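You operate a simulated robot arm through the tools that you are given. There is no shell and no other tool.

You are at the controls of a simulated robot arm. One attempt, no reset.

TASK
Wipe up the soap spill under the white jug with the wetted sponge.
Fine: push the jug a hand's length toward the tip box; wet the sponge in the drip tray and leave it there. What is to be rubbed or washed off counts as gone when no trace of it is left.
Where things are to end (x, y in the base frame): white jug within 40 mm of [950, 390].

It is judged by the outcome, as a careful person would: the job done as asked, and still so three seconds after it is handed in. It fails if anything else is knocked over, pushed out of place, dropped, spilled or broken.

THE ROBOT
A 6-joint arm with a two-finger gripper, fixed in place. Base frame: the origin is on the floor under the middle of its stand, x ahead of it, y to its left, z up. Readings come in mm, rad, newtons and seconds.
It reaches about 1572 mm from its shoulder. Its first joint turns from -2.897 to 2.897 rad. Payload 2.45 kg.
Tool frame: the origin (TCP) lies between the finger pads and is the grasp point; the fingertips stand 20 mm ahead of it; z points along the fingers, y is the line along which they close. The gripper opens to 140 mm; its body begins 168 mm behind the TCP.
Orientation is that of the tool frame in the base frame, as a unit quaternion [x, y, z, w]. With the fingers straight down and closing along the base's y, the tool's x points along the base's -x, its y along +y and its z along -z.

THE INTERFACE
- The arm moves only by the tool apply_moves. Its argument "plan" is a list of rows, each an object of numbers (a shift or turn left out is 0, a gripper value left out holds the last): "tx", "ty", "tz": the shift along the tool's x, y, z in m; "wx", "wy", "wz": the turn, a rotation vector about the tool's x, y, z in rad; "claw": the opening, from 0 (shut) to 1 (fully open). In form: [{"tx": .., "ty": .., "tz": .., "wx": .., "wy": .., "wz": .., "claw": ..}, ...]. A call has 1 to 20 rows; each row shifts and turns the commanded pose from where the row before left it, along the tool's axes as they then stand. Rows are played at 5 a second. More than 50 mm and 0.15 rad between two rows, or a gripper value outside its range, and nothing of the call is played. A pose out of reach is approached as far as the arm can. The call stops where the force on the tool passes 40 N (or 10 N more than at its start, if that is more) or the arm is blocked; 0.2 s more then pass. Each finger travels about 45 mm/s and halts on what it meets, pressing with about 43 N; the grip force reading is that of the motor and also rises with nothing between the fingers. The clock runs only during rows and for 0.2 s after the last one: add rows that do not move to give the fingers time. The reply holds the time, the measured pose of the TCP, the force on the tool along the base axes, the opening and the grip force, in the units named above and with some noise, with the torque about the TCP (base axes, N m) and any sound that the robot's microphone picked up.
- Cameras (640 x 400 px; columns grow to the right, rows downward): "scene" is fixed at [399.4, 497.3, 1408.5]; the picture's right is [-0.75, -0.66, 0.00], its down [-0.34, 0.39, -0.86] and it looks along [0.56, -0.65, -0.51] (base axes); focal length 334 px, centre (320, 200). "wrist" rides on the gripper at [78, 11, -209] in the tool frame; the picture's right is [-0.14, 0.99, 0.00], its down [-0.92, -0.13, -0.37] and it looks along [-0.36, -0.05, 0.93] (tool axes); focal length 280 px, centre (320, 200). There is no depth. A picture from a camera that has moved, and an enlarged one, comes with that camera's place and axes in the base frame and with its lens. The place of the scene camera against the robot may be out by one fixed shift of up to 12 mm in any direction.
- snapshot(camera): a new picture of that camera. No time passes.
- zoom(camera, box): a new picture of the part [left, top, right, bottom] of that camera's present view, enlarged. No time passes.
- sign_off(): hands the job in; it is judged then, once.

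Places have to be worked out from the pictures, the camera data and where the tool is seen. Open the gripper and draw the arm clear of the work before you hand the job in, unless the task says otherwise.

The tools are called after "Emit:" as name(argument=value, ...) on one line, values as JSON. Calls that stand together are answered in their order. apply_moves: Moves the arm, as the interface text tells. Its arguments: {"type":"object","properties":{"plan":{"type":"array"}},"required":["plan"]} The other tools are called the same way: snapshot (camera) takes a picture; zoom (camera, box) takes an enlarged picture of a part of a camera's view; sign_off () hands the job in.

At the start:

```text
clock: 0.0
tool_pos: [731.1, -179.6, 1080.7]
ee_rot: [-0.001, 1.0, 0.0, 0.0]
ft_force: [0.6, 0.5, 0.5]
ft_torque: [0.02, 0.0, -0.04]
finger_gap: 140.1
grasp_force: 0.0
```

scene: 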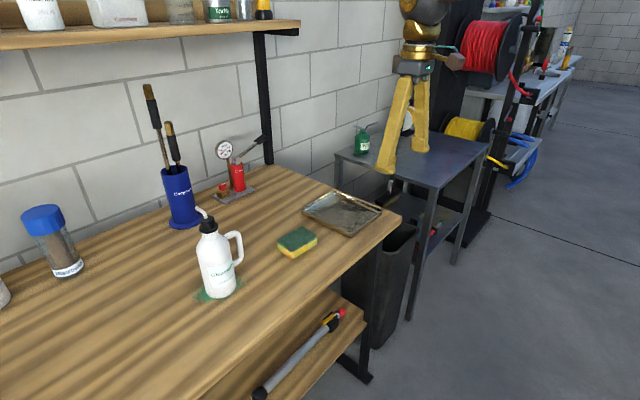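
wrist: 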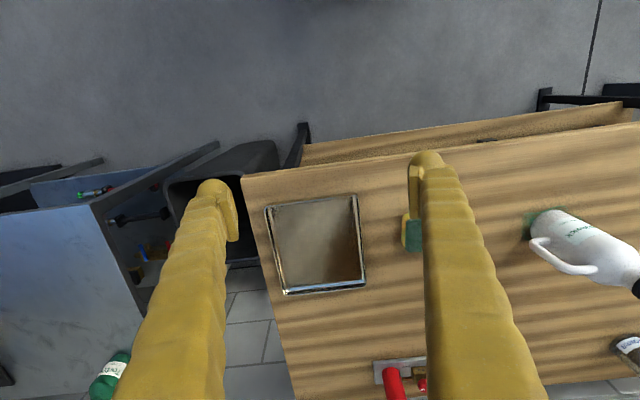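

I'll start by looking closely at the work area in both cameras, before any motion, to place the jug, spill, sponge and tray.

Emit:
zoom(camera="scene", box=[160, 190, 280, 320])

Emit:
zoom(camera="scene", box=[260, 170, 420, 270])

Emit:
zoom(camera="scene", box=[0, 180, 200, 400])

Emit:
zoom(camera="wrist", box=[400, 150, 640, 400])

Emit:
zoom(camera="wrist", box=[230, 150, 450, 400])

```text
3.08 times, centred on (220, 255) of scene
camera zoom: at [399.4, 497.3, 1408.5], right [-0.75, -0.66, 0.0], down [-0.34, 0.39, -0.86], along [0.56, -0.65, -0.51], focal length 1029 px, centre (628, 31)
```

zoom: 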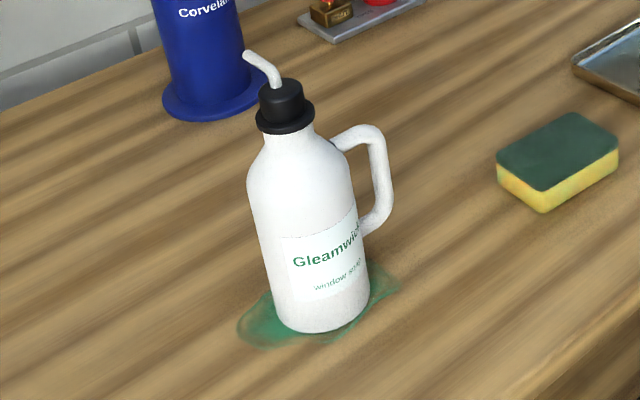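

```text
4.00 times, centred on (340, 220) of scene
camera zoom: at [399.4, 497.3, 1408.5], right [-0.75, -0.66, 0.0], down [-0.34, 0.39, -0.86], along [0.56, -0.65, -0.51], focal length 1337 px, centre (240, 120)
```

zoom: 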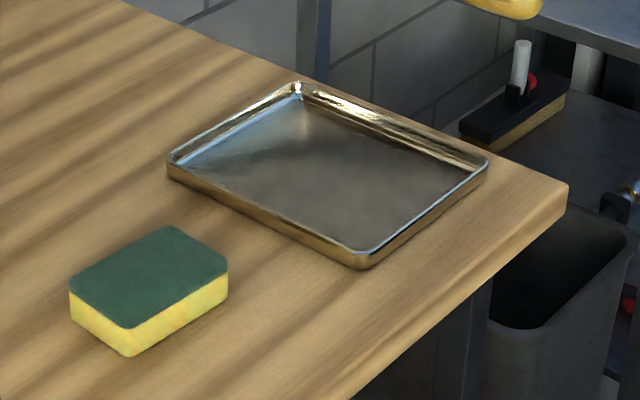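

```text
1.82 times, centred on (100, 290) of scene
camera zoom: at [399.4, 497.3, 1408.5], right [-0.75, -0.66, 0.0], down [-0.34, 0.39, -0.86], along [0.56, -0.65, -0.51], focal length 608 px, centre (720, 36)
```

zoom: 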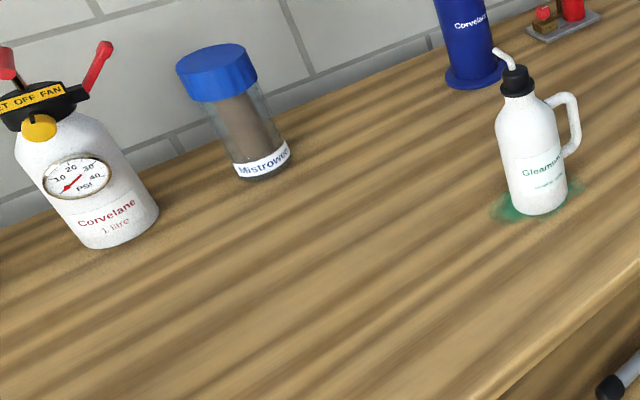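

```text
1.60 times, centred on (520, 275) of wrist
camera zoom: at [654.1, -168.7, 1290.2], right [0.14, 0.99, 0.0], down [0.92, -0.13, 0.37], along [0.36, -0.05, -0.93], focal length 449 px, centre (0, 80)
```

zoom: 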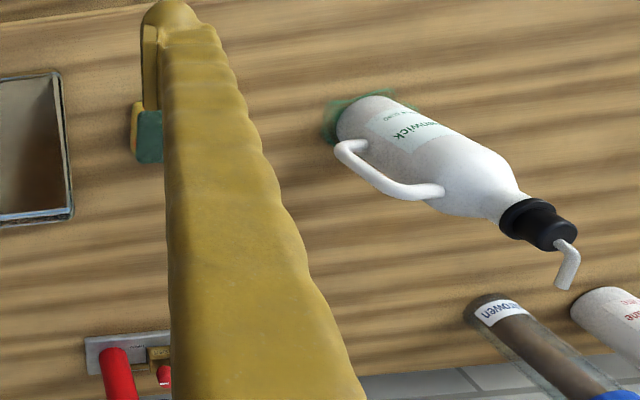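

```text
1.60 times, centred on (340, 275) of wrist
camera zoom: at [654.1, -168.7, 1290.2], right [0.14, 0.99, 0.0], down [0.92, -0.13, 0.37], along [0.36, -0.05, -0.93], focal length 449 px, centre (288, 80)
```

zoom: 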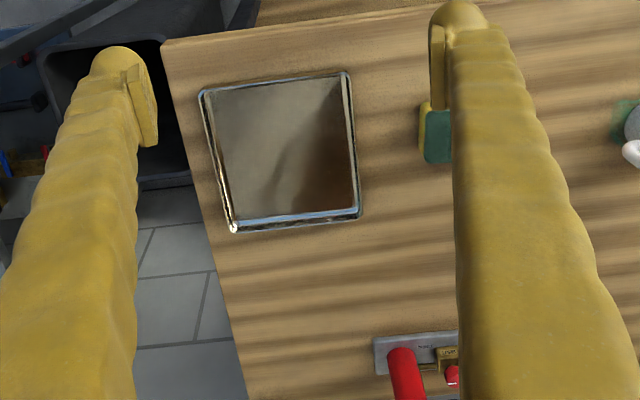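

The jug base looks to be near (955, 225) on a tabletop at z≈800. The sponge is near (936, -29) with its long side along y, and the tray spans about x 850–1057, y -345 to -165. The jug's handle points roughly to -y, so I'll turn the gripper 90° to close along x, raising it a little.

Emit:
apply_moves(plan=[{"tz": -0.02, "wz": -0.1428}, {"tz": -0.02, "wz": -0.1428}, {"tz": -0.02, "wz": -0.1428}, {"tz": -0.02, "wz": -0.1428}, {"wz": -0.1428}, {"wz": -0.1428}, {"wz": -0.1428}, {"wz": -0.1428}, {"wz": -0.1428}, {"wz": -0.1428}, {"wz": -0.1428}, {}])

```text
clock: 2.6
tool_pos: [731.3, -178.2, 1161.2]
ee_rot: [0.708, -0.707, 0.0, 0.0]
ft_force: [-0.4, -0.3, 0.9]
ft_torque: [-0.01, 0.02, -0.01]
finger_gap: 140.0
grasp_force: 0.0
```

The turn went through cleanly. Now I'll move over the table at a safe height, to about (900, 0, 1161), and look with the wrist camera.

Emit:
apply_moves(plan=[{"tx": -0.03, "ty": -0.03}, {"tx": -0.03, "ty": -0.03}, {"tx": -0.03, "ty": -0.03}, {"tx": -0.03, "ty": -0.03}, {"tx": -0.03, "ty": -0.03}, {"tx": -0.03, "ty": -0.02}, {}])

Emit:
snapshot(camera="wrist")

Emit:
snapshot(camera="scene")

```text
clock: 4.2
tool_pos: [902.0, 0.1, 1162.9]
ee_rot: [-0.707, 0.707, 0.0, 0.0]
ft_force: [-0.3, -0.5, -0.1]
ft_torque: [0.0, 0.01, 0.02]
finger_gap: 140.0
grasp_force: 0.1
```

```text
taken
camera wrist: at [891.6, -77.9, 1369.5], right [-0.99, 0.14, 0.0], down [0.13, 0.92, 0.37], along [0.05, 0.36, -0.93], focal length 280 px, centre (320, 200)
```

wrist: 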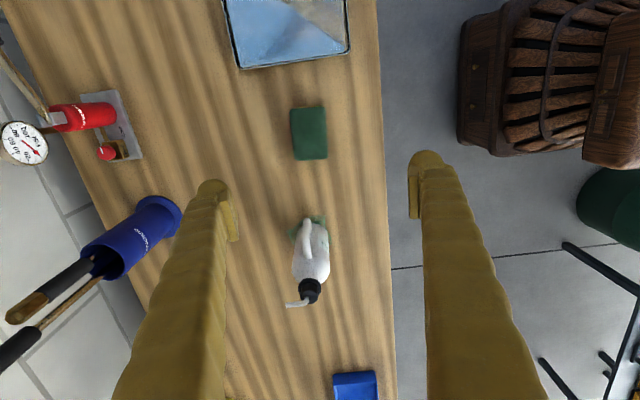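

```text
taken
```

scene: 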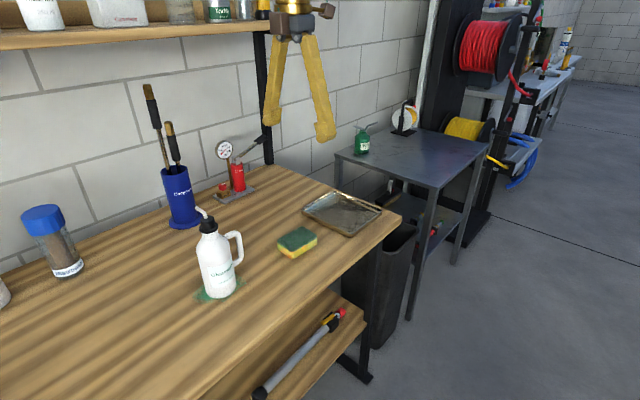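

The blue tip box shows at the bottom of the wrist view, at about y 630. The jug's handle points to -y as I thought. I'll zoom in for exact positions of the jug, spill and sponge, and check the scene camera's offset on the fingertips.

Emit:
zoom(camera="wrist", box=[260, 90, 380, 165])

Emit:
zoom(camera="wrist", box=[240, 195, 400, 315])

Emit:
zoom(camera="wrist", box=[240, 290, 440, 400])

Emit:
zoom(camera="scene", box=[240, 60, 360, 160])

```text
5.33 times, centred on (320, 128) of wrist
camera zoom: at [891.6, -77.9, 1369.5], right [-0.99, 0.14, 0.0], down [0.13, 0.92, 0.37], along [0.05, 0.36, -0.93], focal length 1495 px, centre (320, 587)
```

zoom: 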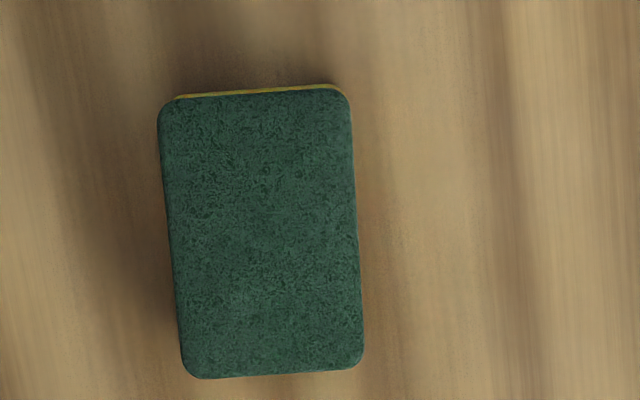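

```text
3.33 times, centred on (320, 255) of wrist
camera zoom: at [891.6, -77.9, 1369.5], right [-0.99, 0.14, 0.0], down [0.13, 0.92, 0.37], along [0.05, 0.36, -0.93], focal length 935 px, centre (320, 17)
```

zoom: 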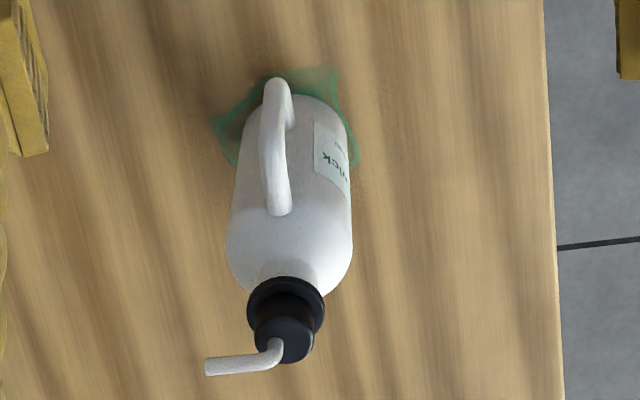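

```text
3.20 times, centred on (340, 345) of wrist
camera zoom: at [891.6, -77.9, 1369.5], right [-0.99, 0.14, 0.0], down [0.13, 0.92, 0.37], along [0.05, 0.36, -0.93], focal length 897 px, centre (256, -264)
```

zoom: 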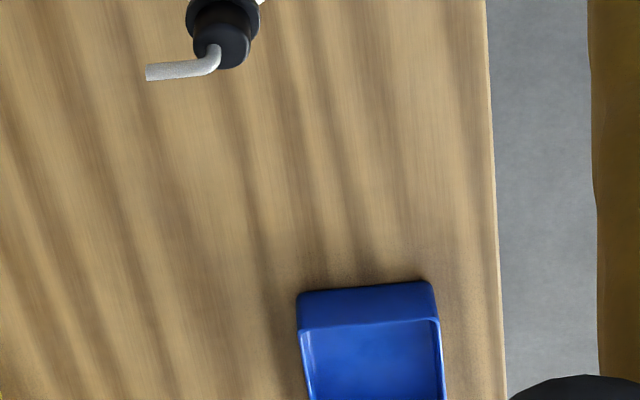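

```text
4.00 times, centred on (300, 110) of scene
camera zoom: at [399.4, 497.3, 1408.5], right [-0.75, -0.66, 0.0], down [-0.34, 0.39, -0.86], along [0.56, -0.65, -0.51], focal length 1337 px, centre (400, 560)
```

zoom: 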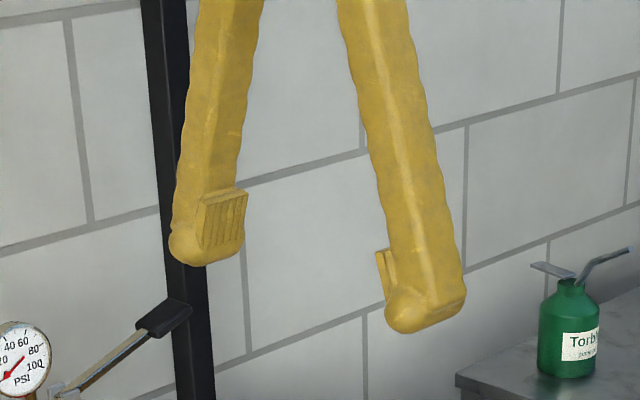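

The jug is about 70 mm across, with its axis near (948, 226), and the nozzle points to +x. The fingers look splayed, with a narrower gap near the palm. I'll half close the gripper here and see how the finger geometry changes before choosing how to move the jug.

Emit:
apply_moves(plan=[{"claw": 0.4}, {}, {}, {}, {}, {}])

Emit:
snapshot(camera="wrist")

Emit:
zoom(camera="scene", box=[220, 0, 380, 160])

```text
clock: 5.6
tool_pos: [902.6, 1.2, 1161.3]
ee_rot: [-0.707, 0.707, 0.0, 0.0]
ft_force: [0.5, -0.2, 0.1]
ft_torque: [-0.01, 0.02, -0.05]
finger_gap: 56.2
grasp_force: 0.1
```

```text
taken
camera wrist: at [891.5, -78.2, 1369.4], right [-0.99, 0.14, 0.0], down [0.13, 0.92, 0.37], along [0.05, 0.36, -0.93], focal length 280 px, centre (320, 200)
```

wrist: 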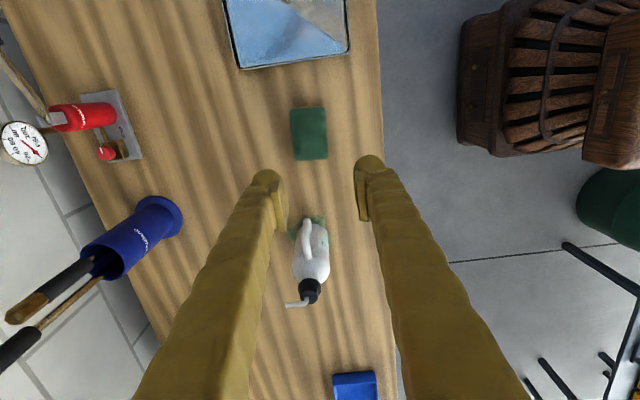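

```text
2.50 times, centred on (300, 80) of scene
camera zoom: at [399.4, 497.3, 1408.5], right [-0.75, -0.66, 0.0], down [-0.34, 0.39, -0.86], along [0.56, -0.65, -0.51], focal length 836 px, centre (370, 500)
```

zoom: 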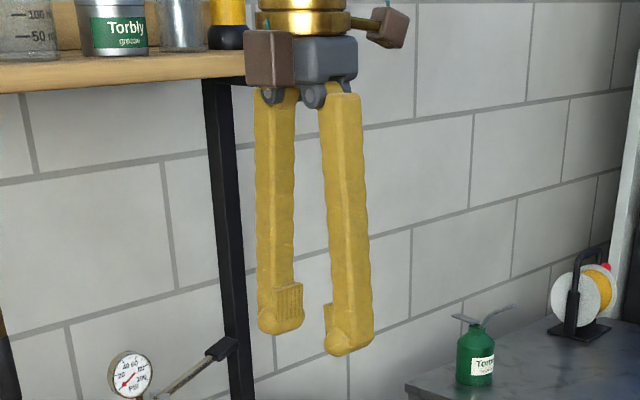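

The fingers pivot at the palm, and at 40–55 mm opening they stay roughly parallel. I'll push the jug low on its -y side with the two fingertips straddling the handle. For that the tool tilts 30° so the palm leans away from the jug, then comes down at about y=115.

Emit:
apply_moves(plan=[{"tx": -0.038, "ty": -0.015, "claw": 0.32}, {"tx": -0.038, "ty": -0.015}, {"tx": -0.038, "ty": -0.0155}, {"wy": -0.1309}, {"wy": -0.1309}, {"wy": -0.1309}, {"wy": -0.1309}, {"tx": 0.02175, "tz": 0.03767}, {"tx": 0.02175, "tz": 0.03767}, {"tx": 0.02175, "tz": 0.03767}, {"tx": 0.02175, "tz": 0.03767}, {"tx": 0.02175, "tz": 0.03767}, {}])

Emit:
snapshot(camera="wrist")

Emit:
snapshot(camera="scene")

```text
clock: 8.4
tool_pos: [949.5, 114.6, 942.1]
ee_rot: [0.684, -0.682, -0.183, -0.183]
ft_force: [0.6, -0.7, 0.5]
ft_torque: [0.02, 0.01, 0.0]
finger_gap: 44.8
grasp_force: 0.0
```

```text
taken
camera wrist: at [938.6, -58.7, 1083.3], right [-0.99, 0.12, 0.07], down [0.13, 0.61, 0.78], along [0.05, 0.78, -0.62], focal length 280 px, centre (320, 200)
```

wrist: 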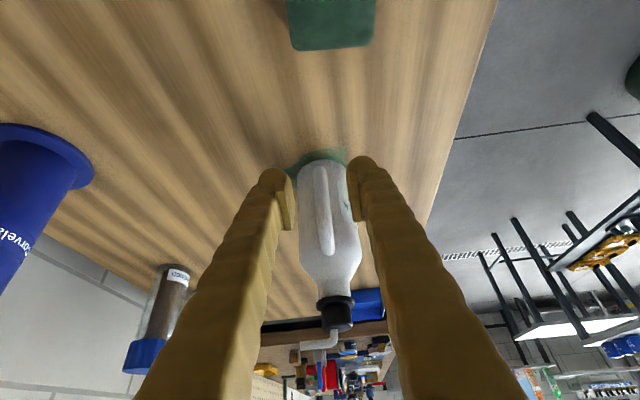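

```text
taken
```

scene: 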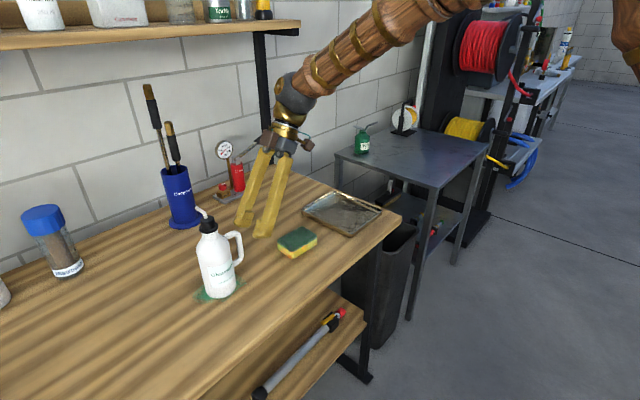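

The fingers (44.8 mm gap) line up with the jug and its handle falls between them, with the jug axis near x≈946. I'll lower to z≈845 here, 50 mm clear of the handle, and look again.

Emit:
apply_moves(plan=[{"tx": 0.01617, "tz": 0.028, "ty": 0.001}, {"tx": 0.01617, "tz": 0.028, "ty": 0.001}, {"tx": 0.01617, "tz": 0.028}, {}])

Emit:
snapshot(camera="wrist")

Emit:
zoom(camera="scene", box=[160, 160, 320, 320])

```text
clock: 9.4
tool_pos: [945.7, 114.8, 846.5]
ee_rot: [-0.683, 0.683, 0.183, 0.183]
ft_force: [-0.3, -0.5, -0.3]
ft_torque: [-0.03, -0.01, 0.04]
finger_gap: 44.9
grasp_force: 0.1
```

```text
taken
camera wrist: at [936.5, -57.8, 986.2], right [-0.99, 0.12, 0.07], down [0.13, 0.61, 0.78], along [0.05, 0.78, -0.62], focal length 280 px, centre (320, 200)
```

wrist: 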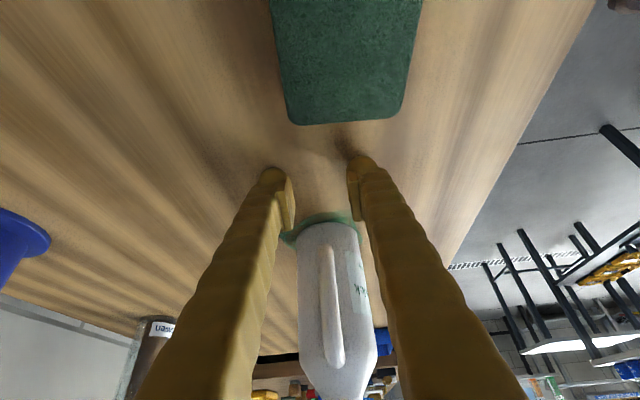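

```text
2.50 times, centred on (240, 240) of scene
camera zoom: at [399.4, 497.3, 1408.5], right [-0.75, -0.66, 0.0], down [-0.34, 0.39, -0.86], along [0.56, -0.65, -0.51], focal length 836 px, centre (520, 100)
```

zoom: 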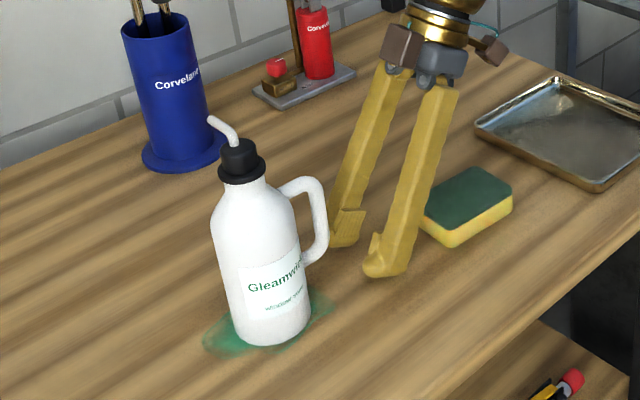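

The fingertips now stand clear of the table and the handle is between them. I'll lower 8 mm more, then advance slowly to about y=170, just short of the jug, and check.

Emit:
apply_moves(plan=[{"tx": 0.004, "tz": 0.00693}, {"tx": -0.01299, "tz": 0.0075}, {"tx": -0.01299, "tz": 0.0075}, {"tx": -0.01299, "tz": 0.0075}, {"tx": -0.00866, "tz": 0.005}, {}])

Emit:
snapshot(camera="wrist")

Emit:
zoom(camera="scene", box=[160, 180, 300, 320])

```text
clock: 9.8
tool_pos: [946.9, 114.5, 843.6]
ee_rot: [-0.683, 0.683, 0.182, 0.185]
ft_force: [-0.5, -2.5, 10.6]
ft_torque: [-0.08, 0.26, 0.07]
finger_gap: 45.5
grasp_force: 0.7
stopped in row 2: the force on the tool passed its limit at 54 N (the readings are from after the stop); the commanded pose is now the measured one
```

```text
taken
camera wrist: at [936.3, -58.0, 984.5], right [-0.99, 0.12, 0.06], down [0.12, 0.61, 0.78], along [0.05, 0.78, -0.62], focal length 280 px, centre (320, 200)
```

wrist: 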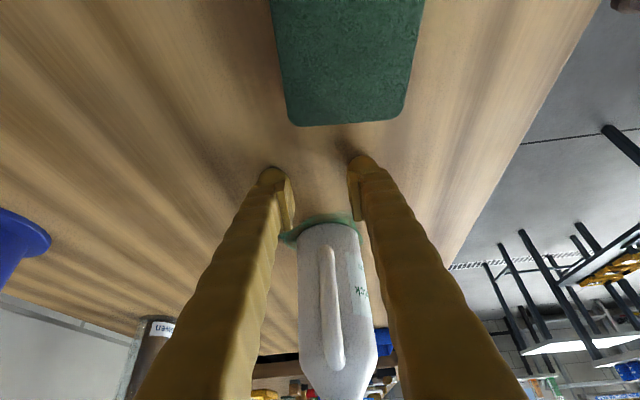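

```text
2.86 times, centred on (230, 250) of scene
camera zoom: at [399.4, 497.3, 1408.5], right [-0.75, -0.66, 0.0], down [-0.34, 0.39, -0.86], along [0.56, -0.65, -0.51], focal length 955 px, centre (577, 57)
```

zoom: 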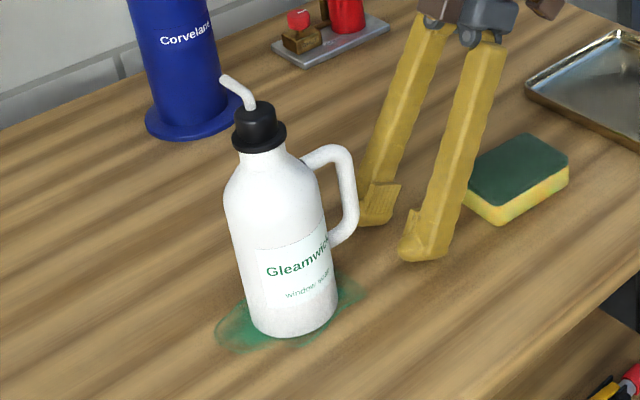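

The fingertips touched the table: at 30° tilt and TCP z=843.6 that puts the tabletop near z≈820, higher than I had estimated. Nothing else was disturbed. I'll raise to about z=856, putting the tips ~12 mm above the table, and then advance slowly.

Emit:
apply_moves(plan=[{"tx": -0.003, "tz": -0.0052}, {"tx": -0.0032, "tz": -0.0055}, {}, {"tx": -0.01299, "tz": 0.0075, "ty": 0.001}, {"tx": -0.01299, "tz": 0.0075, "ty": 0.001}, {"tx": -0.01299, "tz": 0.0075, "ty": 0.001}, {"tx": -0.00433, "tz": 0.0025}, {}])

Emit:
snapshot(camera="wrist")

Emit:
zoom(camera="scene", box=[160, 180, 300, 320])

```text
clock: 11.6
tool_pos: [944.0, 165.1, 855.2]
ee_rot: [-0.683, 0.683, 0.183, 0.185]
ft_force: [-0.8, 0.6, 0.0]
ft_torque: [0.0, 0.02, -0.03]
finger_gap: 44.8
grasp_force: 0.0
```

```text
taken
camera wrist: at [933.5, -8.1, 995.4], right [-0.99, 0.12, 0.07], down [0.13, 0.61, 0.78], along [0.05, 0.78, -0.62], focal length 280 px, centre (320, 200)
```

wrist: 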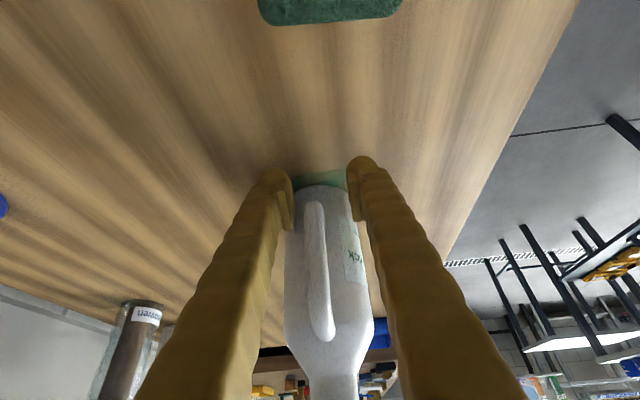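

```text
2.86 times, centred on (230, 250) of scene
camera zoom: at [399.4, 497.3, 1408.5], right [-0.75, -0.66, 0.0], down [-0.34, 0.39, -0.86], along [0.56, -0.65, -0.51], focal length 955 px, centre (577, 57)
```

zoom: 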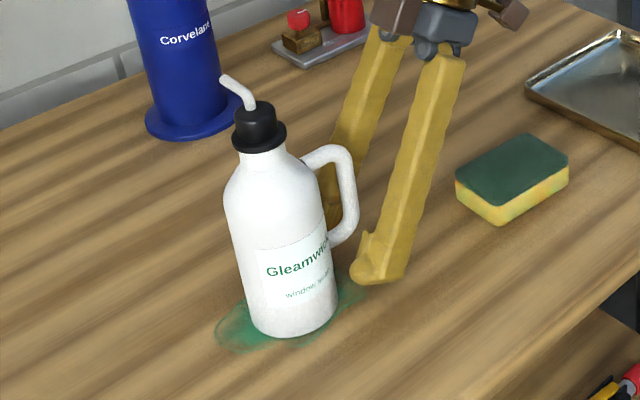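

The jug base is centred between the fingers, with its near edge at y≈193 (axis ≈ (945, 228)). I'll push gently in +y at 40 mm/s for 72 mm and check that it stays upright.

Emit:
apply_moves(plan=[{"tx": -0.00433, "tz": 0.0025}, {"tx": -0.00433, "tz": 0.0025}, {"tx": -0.00433, "tz": 0.0025}, {"tx": -0.00433, "tz": 0.0025}, {"tx": -0.00433, "tz": 0.0025}, {"tx": -0.00433, "tz": 0.0025}, {"tx": -0.00606, "tz": 0.0035}, {"tx": -0.00606, "tz": 0.0035}, {"tx": -0.00606, "tz": 0.0035}, {"tx": -0.00606, "tz": 0.0035}, {"tx": -0.00606, "tz": 0.0035}, {"tx": -0.00606, "tz": 0.0035}, {}])

Emit:
snapshot(camera="wrist")

Emit:
zoom(camera="scene", box=[100, 160, 300, 340])

```text
clock: 14.4
tool_pos: [944.6, 237.0, 855.9]
ee_rot: [0.684, -0.682, -0.183, -0.185]
ft_force: [0.3, -0.6, -0.6]
ft_torque: [-0.01, 0.03, 0.02]
finger_gap: 45.3
grasp_force: 0.3
```

```text
taken
camera wrist: at [933.8, 64.7, 995.8], right [-0.99, 0.12, 0.07], down [0.13, 0.61, 0.78], along [0.05, 0.78, -0.62], focal length 280 px, centre (320, 200)
```

wrist: 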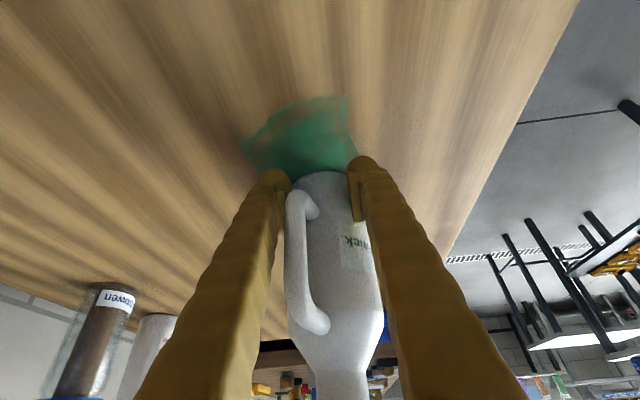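

```text
2.22 times, centred on (200, 250) of scene
camera zoom: at [399.4, 497.3, 1408.5], right [-0.75, -0.66, 0.0], down [-0.34, 0.39, -0.86], along [0.56, -0.65, -0.51], focal length 743 px, centre (587, 89)
```

zoom: 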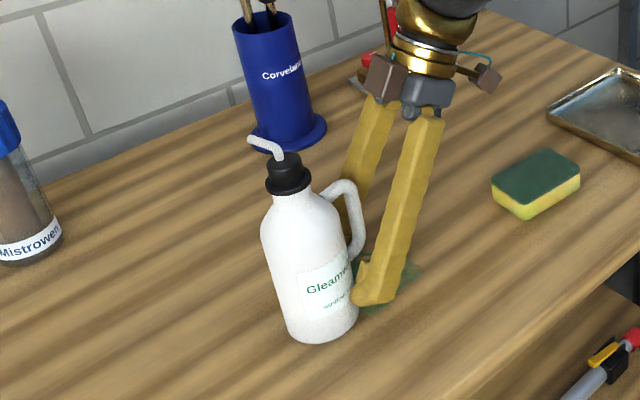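

The jug slides upright with no notable force. It has turned a little, so the handle now sits near the +x finger, and its axis is at about y≈281. I'll push on another 50 mm and check again.

Emit:
apply_moves(plan=[{"tx": -0.00433, "tz": 0.0025}, {"tx": -0.00433, "tz": 0.0025}, {"tx": -0.00433, "tz": 0.0025}, {"tx": -0.00433, "tz": 0.0025}, {"tx": -0.00433, "tz": 0.0025}, {"tx": -0.00433, "tz": 0.0025}, {"tx": -0.00433, "tz": 0.0025}, {"tx": -0.00433, "tz": 0.0025}, {"tx": -0.00433, "tz": 0.0025}, {"tx": -0.00433, "tz": 0.0025}, {}])

Emit:
snapshot(camera="wrist")

Emit:
zoom(camera="scene", box=[100, 160, 300, 340])

```text
clock: 16.8
tool_pos: [943.1, 286.9, 855.7]
ee_rot: [0.683, -0.682, -0.184, -0.184]
ft_force: [-0.3, -0.4, 0.5]
ft_torque: [0.0, 0.03, 0.04]
finger_gap: 45.3
grasp_force: 0.3
```

```text
taken
camera wrist: at [932.8, 114.4, 996.4], right [-0.99, 0.12, 0.07], down [0.13, 0.61, 0.78], along [0.05, 0.78, -0.62], focal length 280 px, centre (320, 200)
```

wrist: 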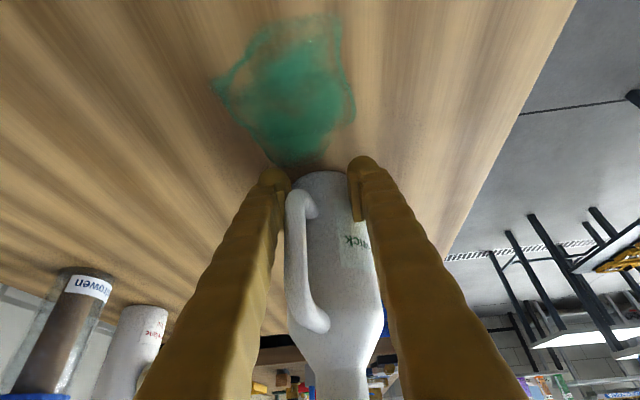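

```text
2.22 times, centred on (200, 250) of scene
camera zoom: at [399.4, 497.3, 1408.5], right [-0.75, -0.66, 0.0], down [-0.34, 0.39, -0.86], along [0.56, -0.65, -0.51], focal length 743 px, centre (587, 89)
```

zoom: 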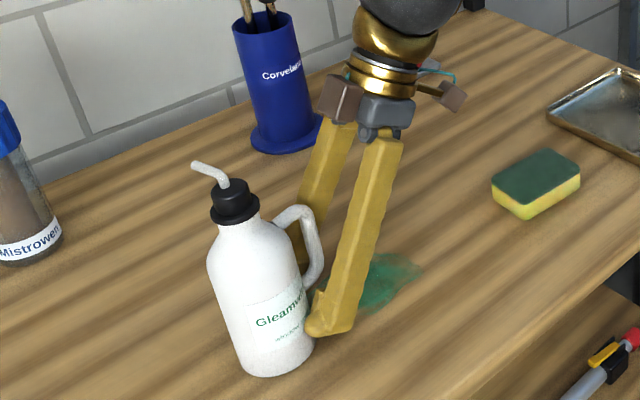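

The jug stays upright and moves with the tool, its axis about 44 mm ahead of the TCP (≈ y 331). I'll push the remaining ~58 mm.

Emit:
apply_moves(plan=[{"tx": -0.00433, "tz": 0.0025}, {"tx": -0.00433, "tz": 0.0025}, {"tx": -0.00433, "tz": 0.0025}, {"tx": -0.00433, "tz": 0.0025}, {"tx": -0.00433, "tz": 0.0025}, {"tx": -0.00433, "tz": 0.0025}, {"tx": -0.00433, "tz": 0.0025}, {"tx": -0.00433, "tz": 0.0025}, {"tx": -0.00433, "tz": 0.0025}, {"tx": -0.00433, "tz": 0.0025}, {"tx": -0.00433, "tz": 0.0025}, {"tx": -0.0026, "tz": 0.0015}, {}])

Emit:
snapshot(camera="wrist")

Emit:
snapshot(camera="scene")

```text
clock: 19.6
tool_pos: [943.9, 344.7, 854.9]
ee_rot: [-0.682, 0.683, 0.182, 0.186]
ft_force: [-0.8, 0.3, 0.0]
ft_torque: [-0.01, -0.01, 0.04]
finger_gap: 45.4
grasp_force: 0.2
```

```text
taken
camera wrist: at [933.4, 171.2, 996.1], right [-0.99, 0.12, 0.07], down [0.13, 0.61, 0.78], along [0.05, 0.78, -0.62], focal length 280 px, centre (320, 200)
```

wrist: 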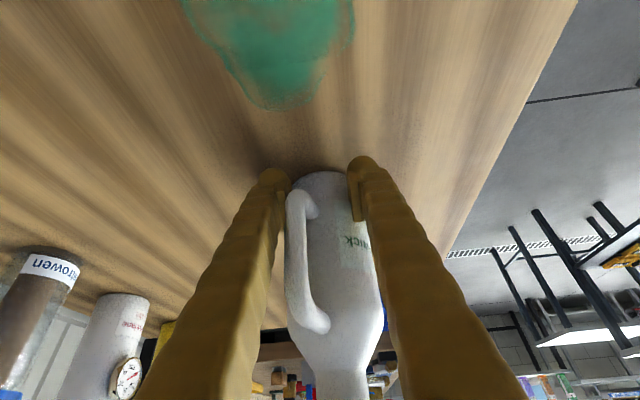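

```text
taken
```

scene: 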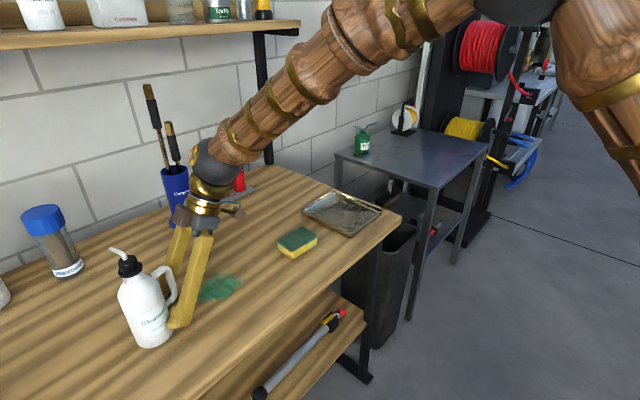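

The jug now stands at about (943, 389), upright, and the whole spill is exposed. I'll open the fingers slightly to free them from the jug and handle, then back off in -y and rise.

Emit:
apply_moves(plan=[{"claw": 0.42}, {}, {"tx": 0.00866, "tz": -0.005}, {"tx": 0.0173, "tz": -0.01}, {"tx": 0.0173, "tz": -0.01}, {"tx": 0.0173, "tz": -0.01}, {"tz": -0.04}, {"tz": -0.045}, {"tz": -0.045}, {"tz": -0.045}, {"tz": -0.045}, {}])

Emit:
snapshot(camera="wrist")

Emit:
snapshot(camera="scene")

```text
clock: 22.2
tool_pos: [944.6, 164.9, 1045.2]
ee_rot: [0.683, -0.683, -0.183, -0.185]
ft_force: [0.3, 0.3, 0.2]
ft_torque: [0.02, 0.0, -0.02]
finger_gap: 58.8
grasp_force: 0.1
```

```text
taken
camera wrist: at [933.4, -8.1, 1186.1], right [-0.99, 0.12, 0.07], down [0.13, 0.61, 0.78], along [0.05, 0.78, -0.62], focal length 280 px, centre (320, 200)
```

wrist: 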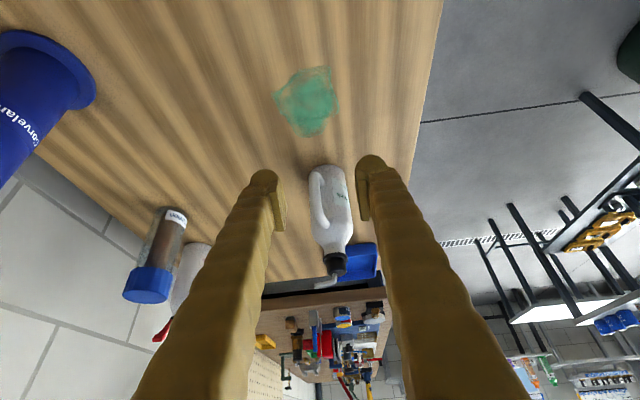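

```text
taken
```

scene: 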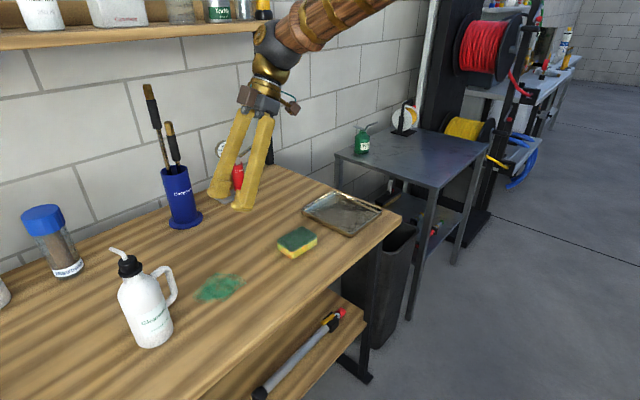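

The jug is released and upright, and the spill is one compact green patch. I'll zoom in to place the spill and the jug base exactly.

Emit:
zoom(camera="wrist", box=[250, 50, 370, 150])

Emit:
zoom(camera="wrist", box=[280, 150, 400, 290])

Emit:
zoom(camera="scene", box=[100, 240, 280, 360])

```text
4.00 times, centred on (310, 100) of wrist
camera zoom: at [933.4, -8.1, 1186.1], right [-0.99, 0.12, 0.07], down [0.13, 0.61, 0.78], along [0.05, 0.78, -0.62], focal length 1122 px, centre (360, 600)
```

zoom: 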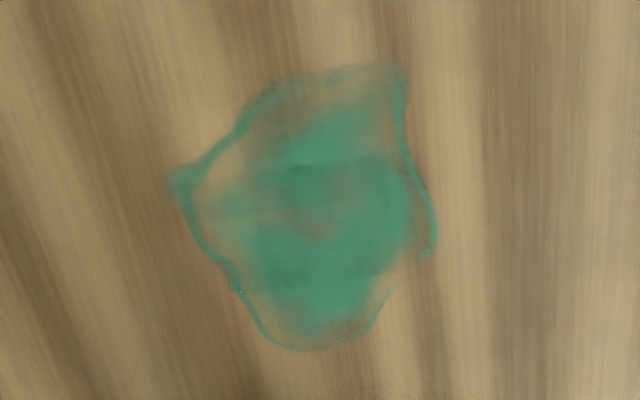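

```text
2.86 times, centred on (340, 220) of wrist
camera zoom: at [933.4, -8.1, 1186.1], right [-0.99, 0.12, 0.07], down [0.13, 0.61, 0.78], along [0.05, 0.78, -0.62], focal length 801 px, centre (263, 143)
```

zoom: 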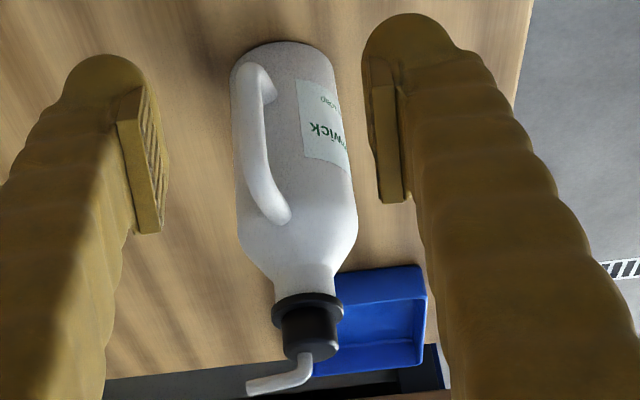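

```text
3.33 times, centred on (190, 300) of scene
camera zoom: at [399.4, 497.3, 1408.5], right [-0.75, -0.66, 0.0], down [-0.34, 0.39, -0.86], along [0.56, -0.65, -0.51], focal length 1114 px, centre (753, -133)
```

zoom: 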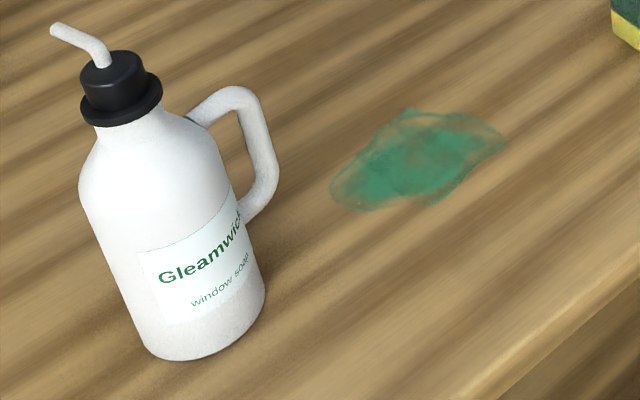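

The spill covers about x 908–1000, y 172–284, and the jug sits at about (939, 387), inside tolerance. The sponge is about 94 × 63 mm, centred near (921, -6) and yawed ~4.5° clockwise. I'll straighten the tool, match the sponge's yaw, open fully and move above the sponge.

Emit:
apply_moves(plan=[{"wy": 0.1317, "claw": 1.0}, {"wy": 0.1317}, {"wy": 0.1317}, {"wy": 0.1317}, {"tx": 0.04275, "ty": 0.0059}, {"tx": 0.04275, "ty": 0.0059}, {"tx": 0.04275, "ty": 0.0059}, {"tx": 0.04275, "ty": 0.0059}, {"wz": 0.079}, {"tz": 0.04}, {"tz": 0.04}, {}])

Emit:
snapshot(camera="wrist")

Emit:
zoom(camera="scene", box=[220, 130, 400, 270])

```text
clock: 24.8
tool_pos: [921.5, -6.3, 965.6]
ee_rot: [-0.678, 0.735, -0.002, 0.0]
ft_force: [0.4, 0.8, -0.1]
ft_torque: [0.01, 0.01, 0.02]
finger_gap: 139.9
grasp_force: 0.0
```

```text
taken
camera wrist: at [905.0, -83.0, 1173.4], right [-0.98, 0.22, 0.0], down [0.2, 0.91, 0.37], along [0.08, 0.36, -0.93], focal length 280 px, centre (320, 200)
```

wrist: 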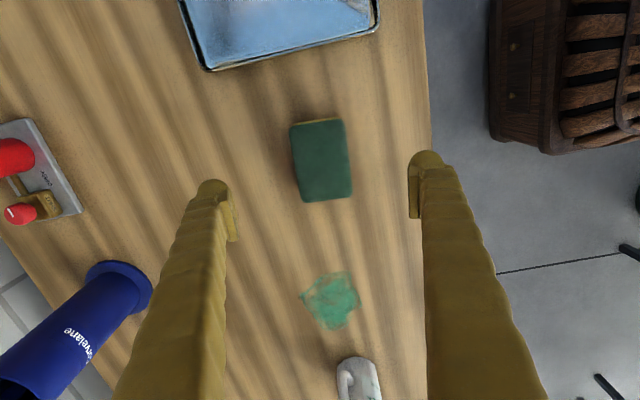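

```text
2.86 times, centred on (310, 200) of scene
camera zoom: at [399.4, 497.3, 1408.5], right [-0.75, -0.66, 0.0], down [-0.34, 0.39, -0.86], along [0.56, -0.65, -0.51], focal length 955 px, centre (349, 200)
```

zoom: 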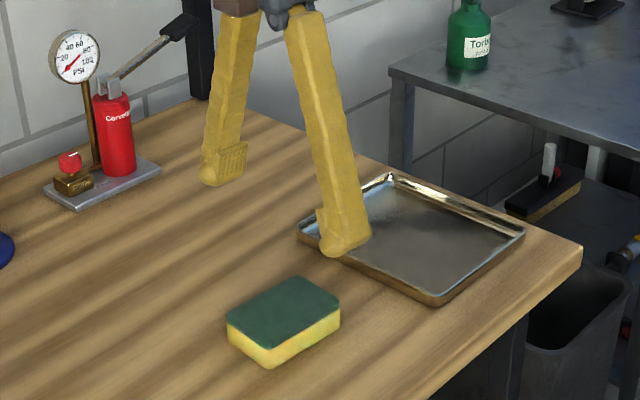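

The sponge is centred under the open fingers, at about (920, -6), and aligned with them. I'll descend to TCP z≈850, with the tips ~10 mm above the table.

Emit:
apply_moves(plan=[{"tz": 0.04}, {"tz": 0.04}, {"tz": 0.02}, {"tz": 0.01}, {"tz": 0.005}, {}])

Emit:
snapshot(camera="wrist")

Emit:
zoom(camera="scene", box=[230, 170, 370, 270])

```text
clock: 26.2
tool_pos: [920.7, -6.2, 851.7]
ee_rot: [-0.679, 0.734, -0.002, 0.001]
ft_force: [0.0, 0.0, -0.3]
ft_torque: [0.02, 0.01, -0.02]
finger_gap: 139.7
grasp_force: 0.1
```

```text
taken
camera wrist: at [903.9, -83.3, 1060.1], right [-0.98, 0.22, 0.0], down [0.2, 0.91, 0.37], along [0.08, 0.36, -0.93], focal length 280 px, centre (320, 200)
```

wrist: 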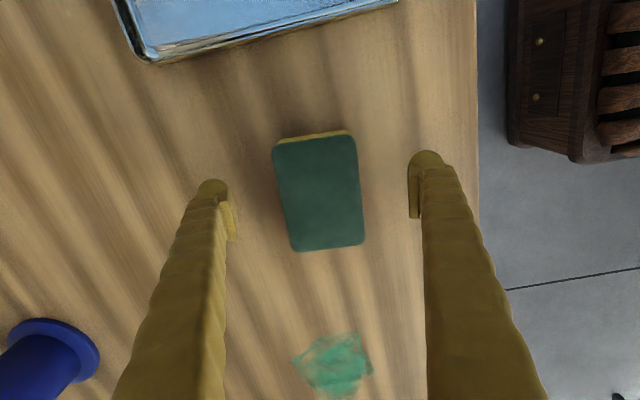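

```text
4.00 times, centred on (300, 220) of scene
camera zoom: at [399.4, 497.3, 1408.5], right [-0.75, -0.66, 0.0], down [-0.34, 0.39, -0.86], along [0.56, -0.65, -0.51], focal length 1337 px, centre (400, 120)
```

zoom: 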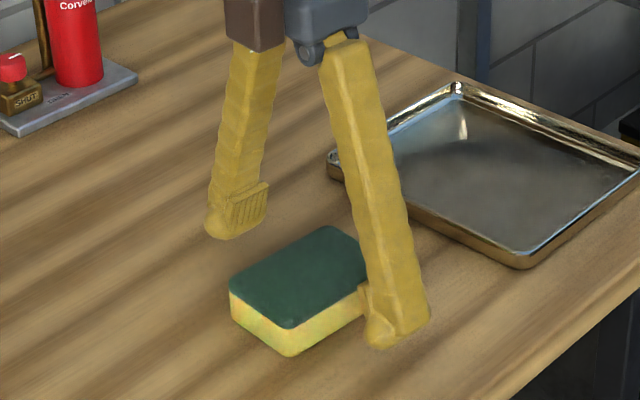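

No contact so far, and the sponge lies squarely between the fingers. I'll close on it now and give the fingers time.

Emit:
apply_moves(plan=[{"claw": 0.38}, {}, {}, {}, {}, {}, {}, {}])

Emit:
snapshot(camera="wrist")

Emit:
zoom(camera="scene", box=[230, 170, 370, 270])

```text
clock: 28.0
tool_pos: [920.4, -5.9, 852.6]
ee_rot: [-0.678, 0.735, -0.001, 0.0]
ft_force: [-0.9, -0.6, 0.9]
ft_torque: [0.0, 0.01, 0.05]
finger_gap: 61.0
grasp_force: 42.8
```

```text
taken
camera wrist: at [903.9, -83.3, 1060.2], right [-0.98, 0.22, 0.0], down [0.2, 0.91, 0.37], along [0.08, 0.36, -0.93], focal length 280 px, centre (320, 200)
```

wrist: 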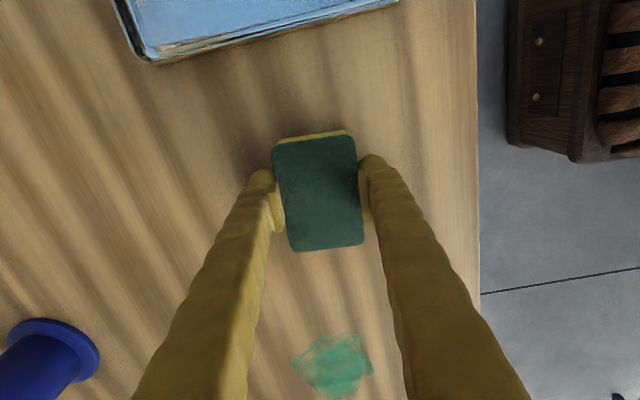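

```text
4.00 times, centred on (300, 220) of scene
camera zoom: at [399.4, 497.3, 1408.5], right [-0.75, -0.66, 0.0], down [-0.34, 0.39, -0.86], along [0.56, -0.65, -0.51], focal length 1337 px, centre (400, 120)
```

zoom: 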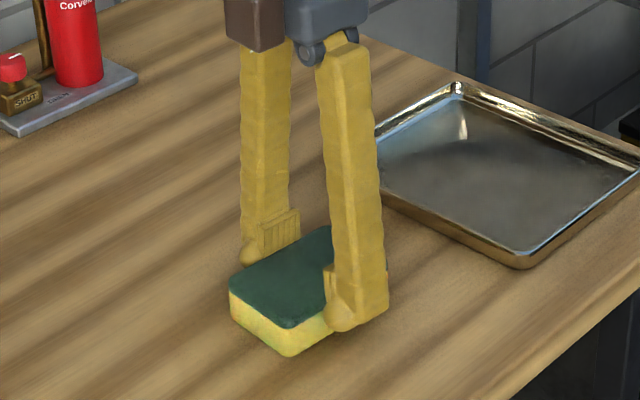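

The sponge is gripped: gap 61 mm, 42.8 N. I'll lift it slowly, check that it comes along, and carry it toward the tray at a safe height.

Emit:
apply_moves(plan=[{"tz": -0.01}, {"tz": -0.02}, {"tz": -0.03}, {"tz": -0.03}, {"tz": -0.03}, {"tx": 0.025}, {"tx": 0.035}, {"tx": 0.035}, {"tx": 0.035}, {}])

Emit:
snapshot(camera="wrist")

Emit:
snapshot(camera="scene")

Emit:
zoom(camera="scene", box=[250, 130, 410, 250])

```text
clock: 30.2
tool_pos: [910.5, -136.2, 972.2]
ee_rot: [-0.679, 0.734, -0.002, 0.0]
ft_force: [-0.4, 0.8, 0.3]
ft_torque: [0.02, -0.01, 0.0]
finger_gap: 60.5
grasp_force: 42.7
```

```text
taken
camera wrist: at [893.5, -214.2, 1180.4], right [-0.98, 0.22, 0.0], down [0.2, 0.91, 0.37], along [0.08, 0.36, -0.93], focal length 280 px, centre (320, 200)
```

wrist: 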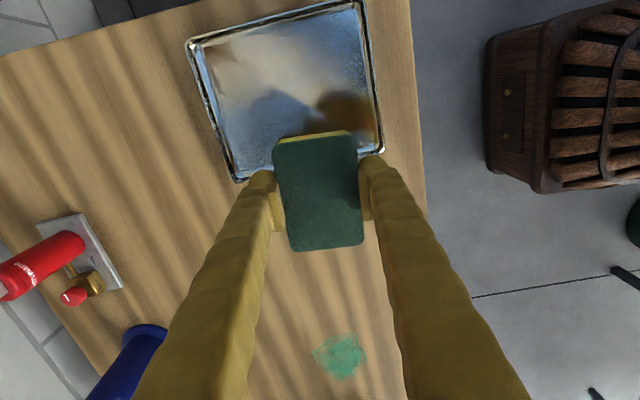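

```text
taken
```

scene: 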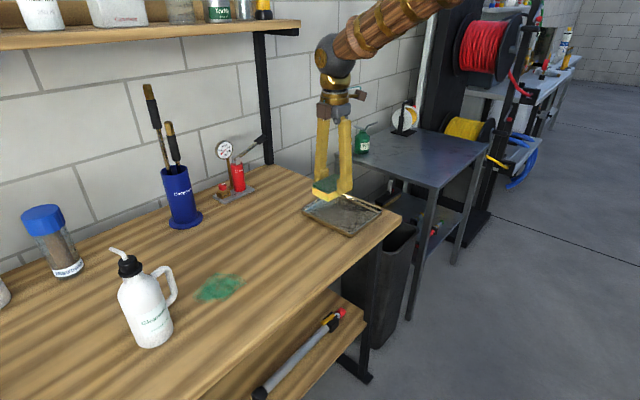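

```text
3.33 times, centred on (330, 190) of scene
camera zoom: at [399.4, 497.3, 1408.5], right [-0.75, -0.66, 0.0], down [-0.34, 0.39, -0.86], along [0.56, -0.65, -0.51], focal length 1114 px, centre (287, 233)
```

zoom: 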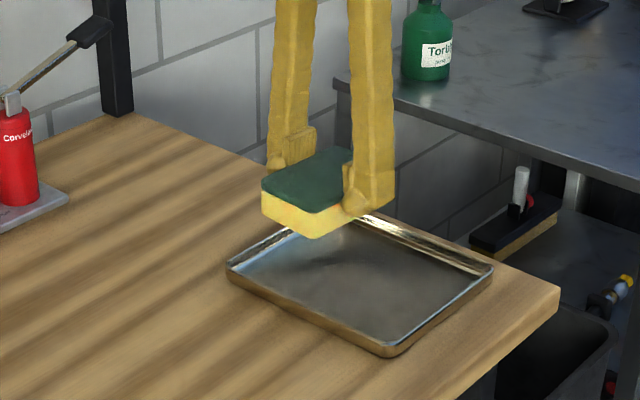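

The sponge came up firmly. The tray rim spans about x 834–1021, y -290 to -131, so its centre is near (928, -211). I'll move over the centre, take the yaw back to zero so the sponge is square with the tray, and lower partway.

Emit:
apply_moves(plan=[{"tx": 0.0367, "ty": -0.0117}, {"tx": 0.0367, "ty": -0.0117}, {"wz": -0.079}, {"tz": 0.03}, {"tz": 0.03}, {"tz": 0.02}, {}])

Emit:
snapshot(camera="wrist")

Emit:
zoom(camera="scene", box=[270, 150, 410, 250])

```text
clock: 31.8
tool_pos: [927.0, -212.9, 890.2]
ee_rot: [0.707, -0.707, 0.002, -0.001]
ft_force: [0.1, -0.2, -0.3]
ft_torque: [0.02, 0.0, 0.0]
finger_gap: 60.6
grasp_force: 43.1
```

```text
taken
camera wrist: at [915.3, -290.5, 1099.7], right [-0.99, 0.14, 0.0], down [0.13, 0.92, 0.37], along [0.05, 0.36, -0.93], focal length 280 px, centre (320, 200)
```

wrist: 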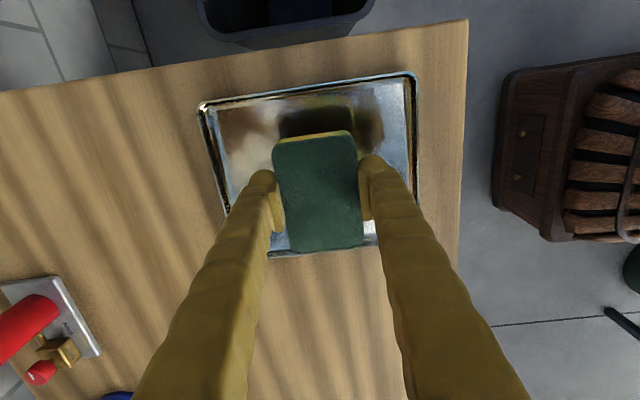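

```text
4.00 times, centred on (340, 200) of scene
camera zoom: at [399.4, 497.3, 1408.5], right [-0.75, -0.66, 0.0], down [-0.34, 0.39, -0.86], along [0.56, -0.65, -0.51], focal length 1337 px, centre (240, 200)
```

zoom: 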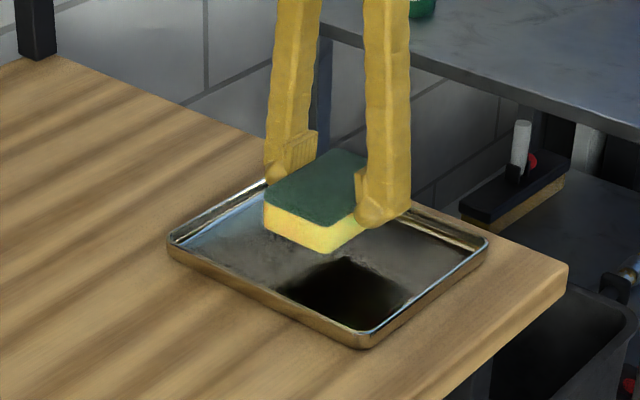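

Centred over the tray. I'll lower into the water, with fine steps near the tray bottom and an eye on the force.

Emit:
apply_moves(plan=[{"tz": 0.015}, {"tz": 0.01}, {"tz": 0.003}, {"tz": 0.002}, {}])

Emit:
zoom(camera="scene", box=[270, 150, 410, 250])

```text
clock: 33.0
tool_pos: [927.2, -211.8, 861.9]
ee_rot: [-0.707, 0.707, -0.002, 0.001]
ft_force: [-0.3, 0.7, -0.4]
ft_torque: [-0.02, -0.04, 0.02]
finger_gap: 60.3
grasp_force: 42.9
```

```text
4.00 times, centred on (340, 200) of scene
camera zoom: at [399.4, 497.3, 1408.5], right [-0.75, -0.66, 0.0], down [-0.34, 0.39, -0.86], along [0.56, -0.65, -0.51], focal length 1337 px, centre (240, 200)
```

zoom: 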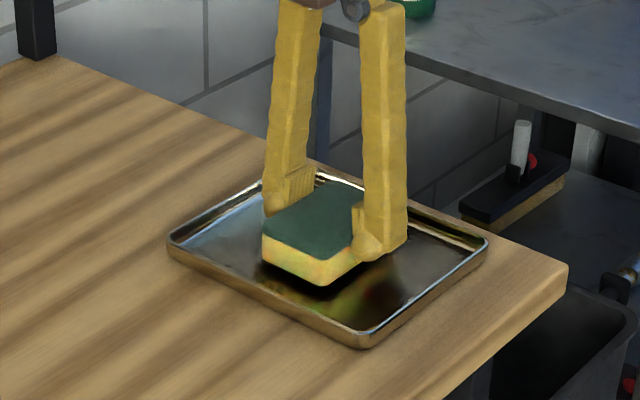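

Still no contact at z=861.9. I'll go on down in small steps to touch the tray bottom.

Emit:
apply_moves(plan=[{"tz": 0.0015}, {"tz": 0.0015}, {"tz": 0.001}, {"tz": 0.001}, {}])

Emit:
zoom(camera="scene", box=[270, 150, 410, 250])

```text
clock: 34.2
tool_pos: [926.8, -212.4, 856.8]
ee_rot: [-0.707, 0.707, -0.002, 0.001]
ft_force: [0.0, 0.9, -0.7]
ft_torque: [0.0, 0.0, 0.0]
finger_gap: 60.4
grasp_force: 42.9
```

```text
4.00 times, centred on (340, 200) of scene
camera zoom: at [399.4, 497.3, 1408.5], right [-0.75, -0.66, 0.0], down [-0.34, 0.39, -0.86], along [0.56, -0.65, -0.51], focal length 1337 px, centre (240, 200)
```

zoom: 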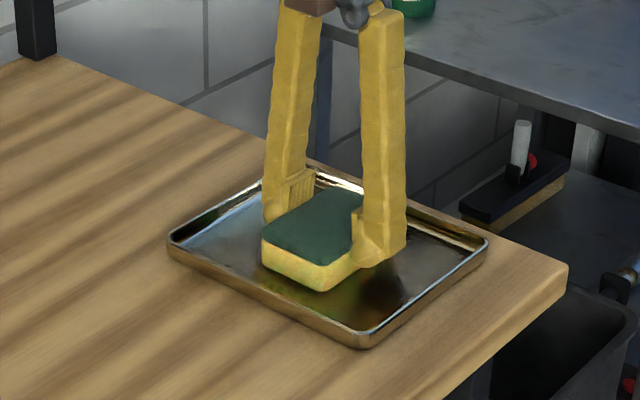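

No contact force yet, though the sponge sits low in the tray now. A few more 1 mm steps until I feel the bottom.

Emit:
apply_moves(plan=[{"tz": 0.001}, {"tz": 0.001}, {"tz": 0.001}, {}])

```text
clock: 35.3
tool_pos: [927.8, -213.9, 855.2]
ee_rot: [-0.707, 0.707, -0.003, 0.001]
ft_force: [-1.1, 1.7, 7.8]
ft_torque: [0.08, 0.08, 0.04]
finger_gap: 61.0
grasp_force: 43.0
stopped in row 4: the force on the tool passed its limit at 41 N (the readings are from after the stop); the commanded pose is now the measured one
```

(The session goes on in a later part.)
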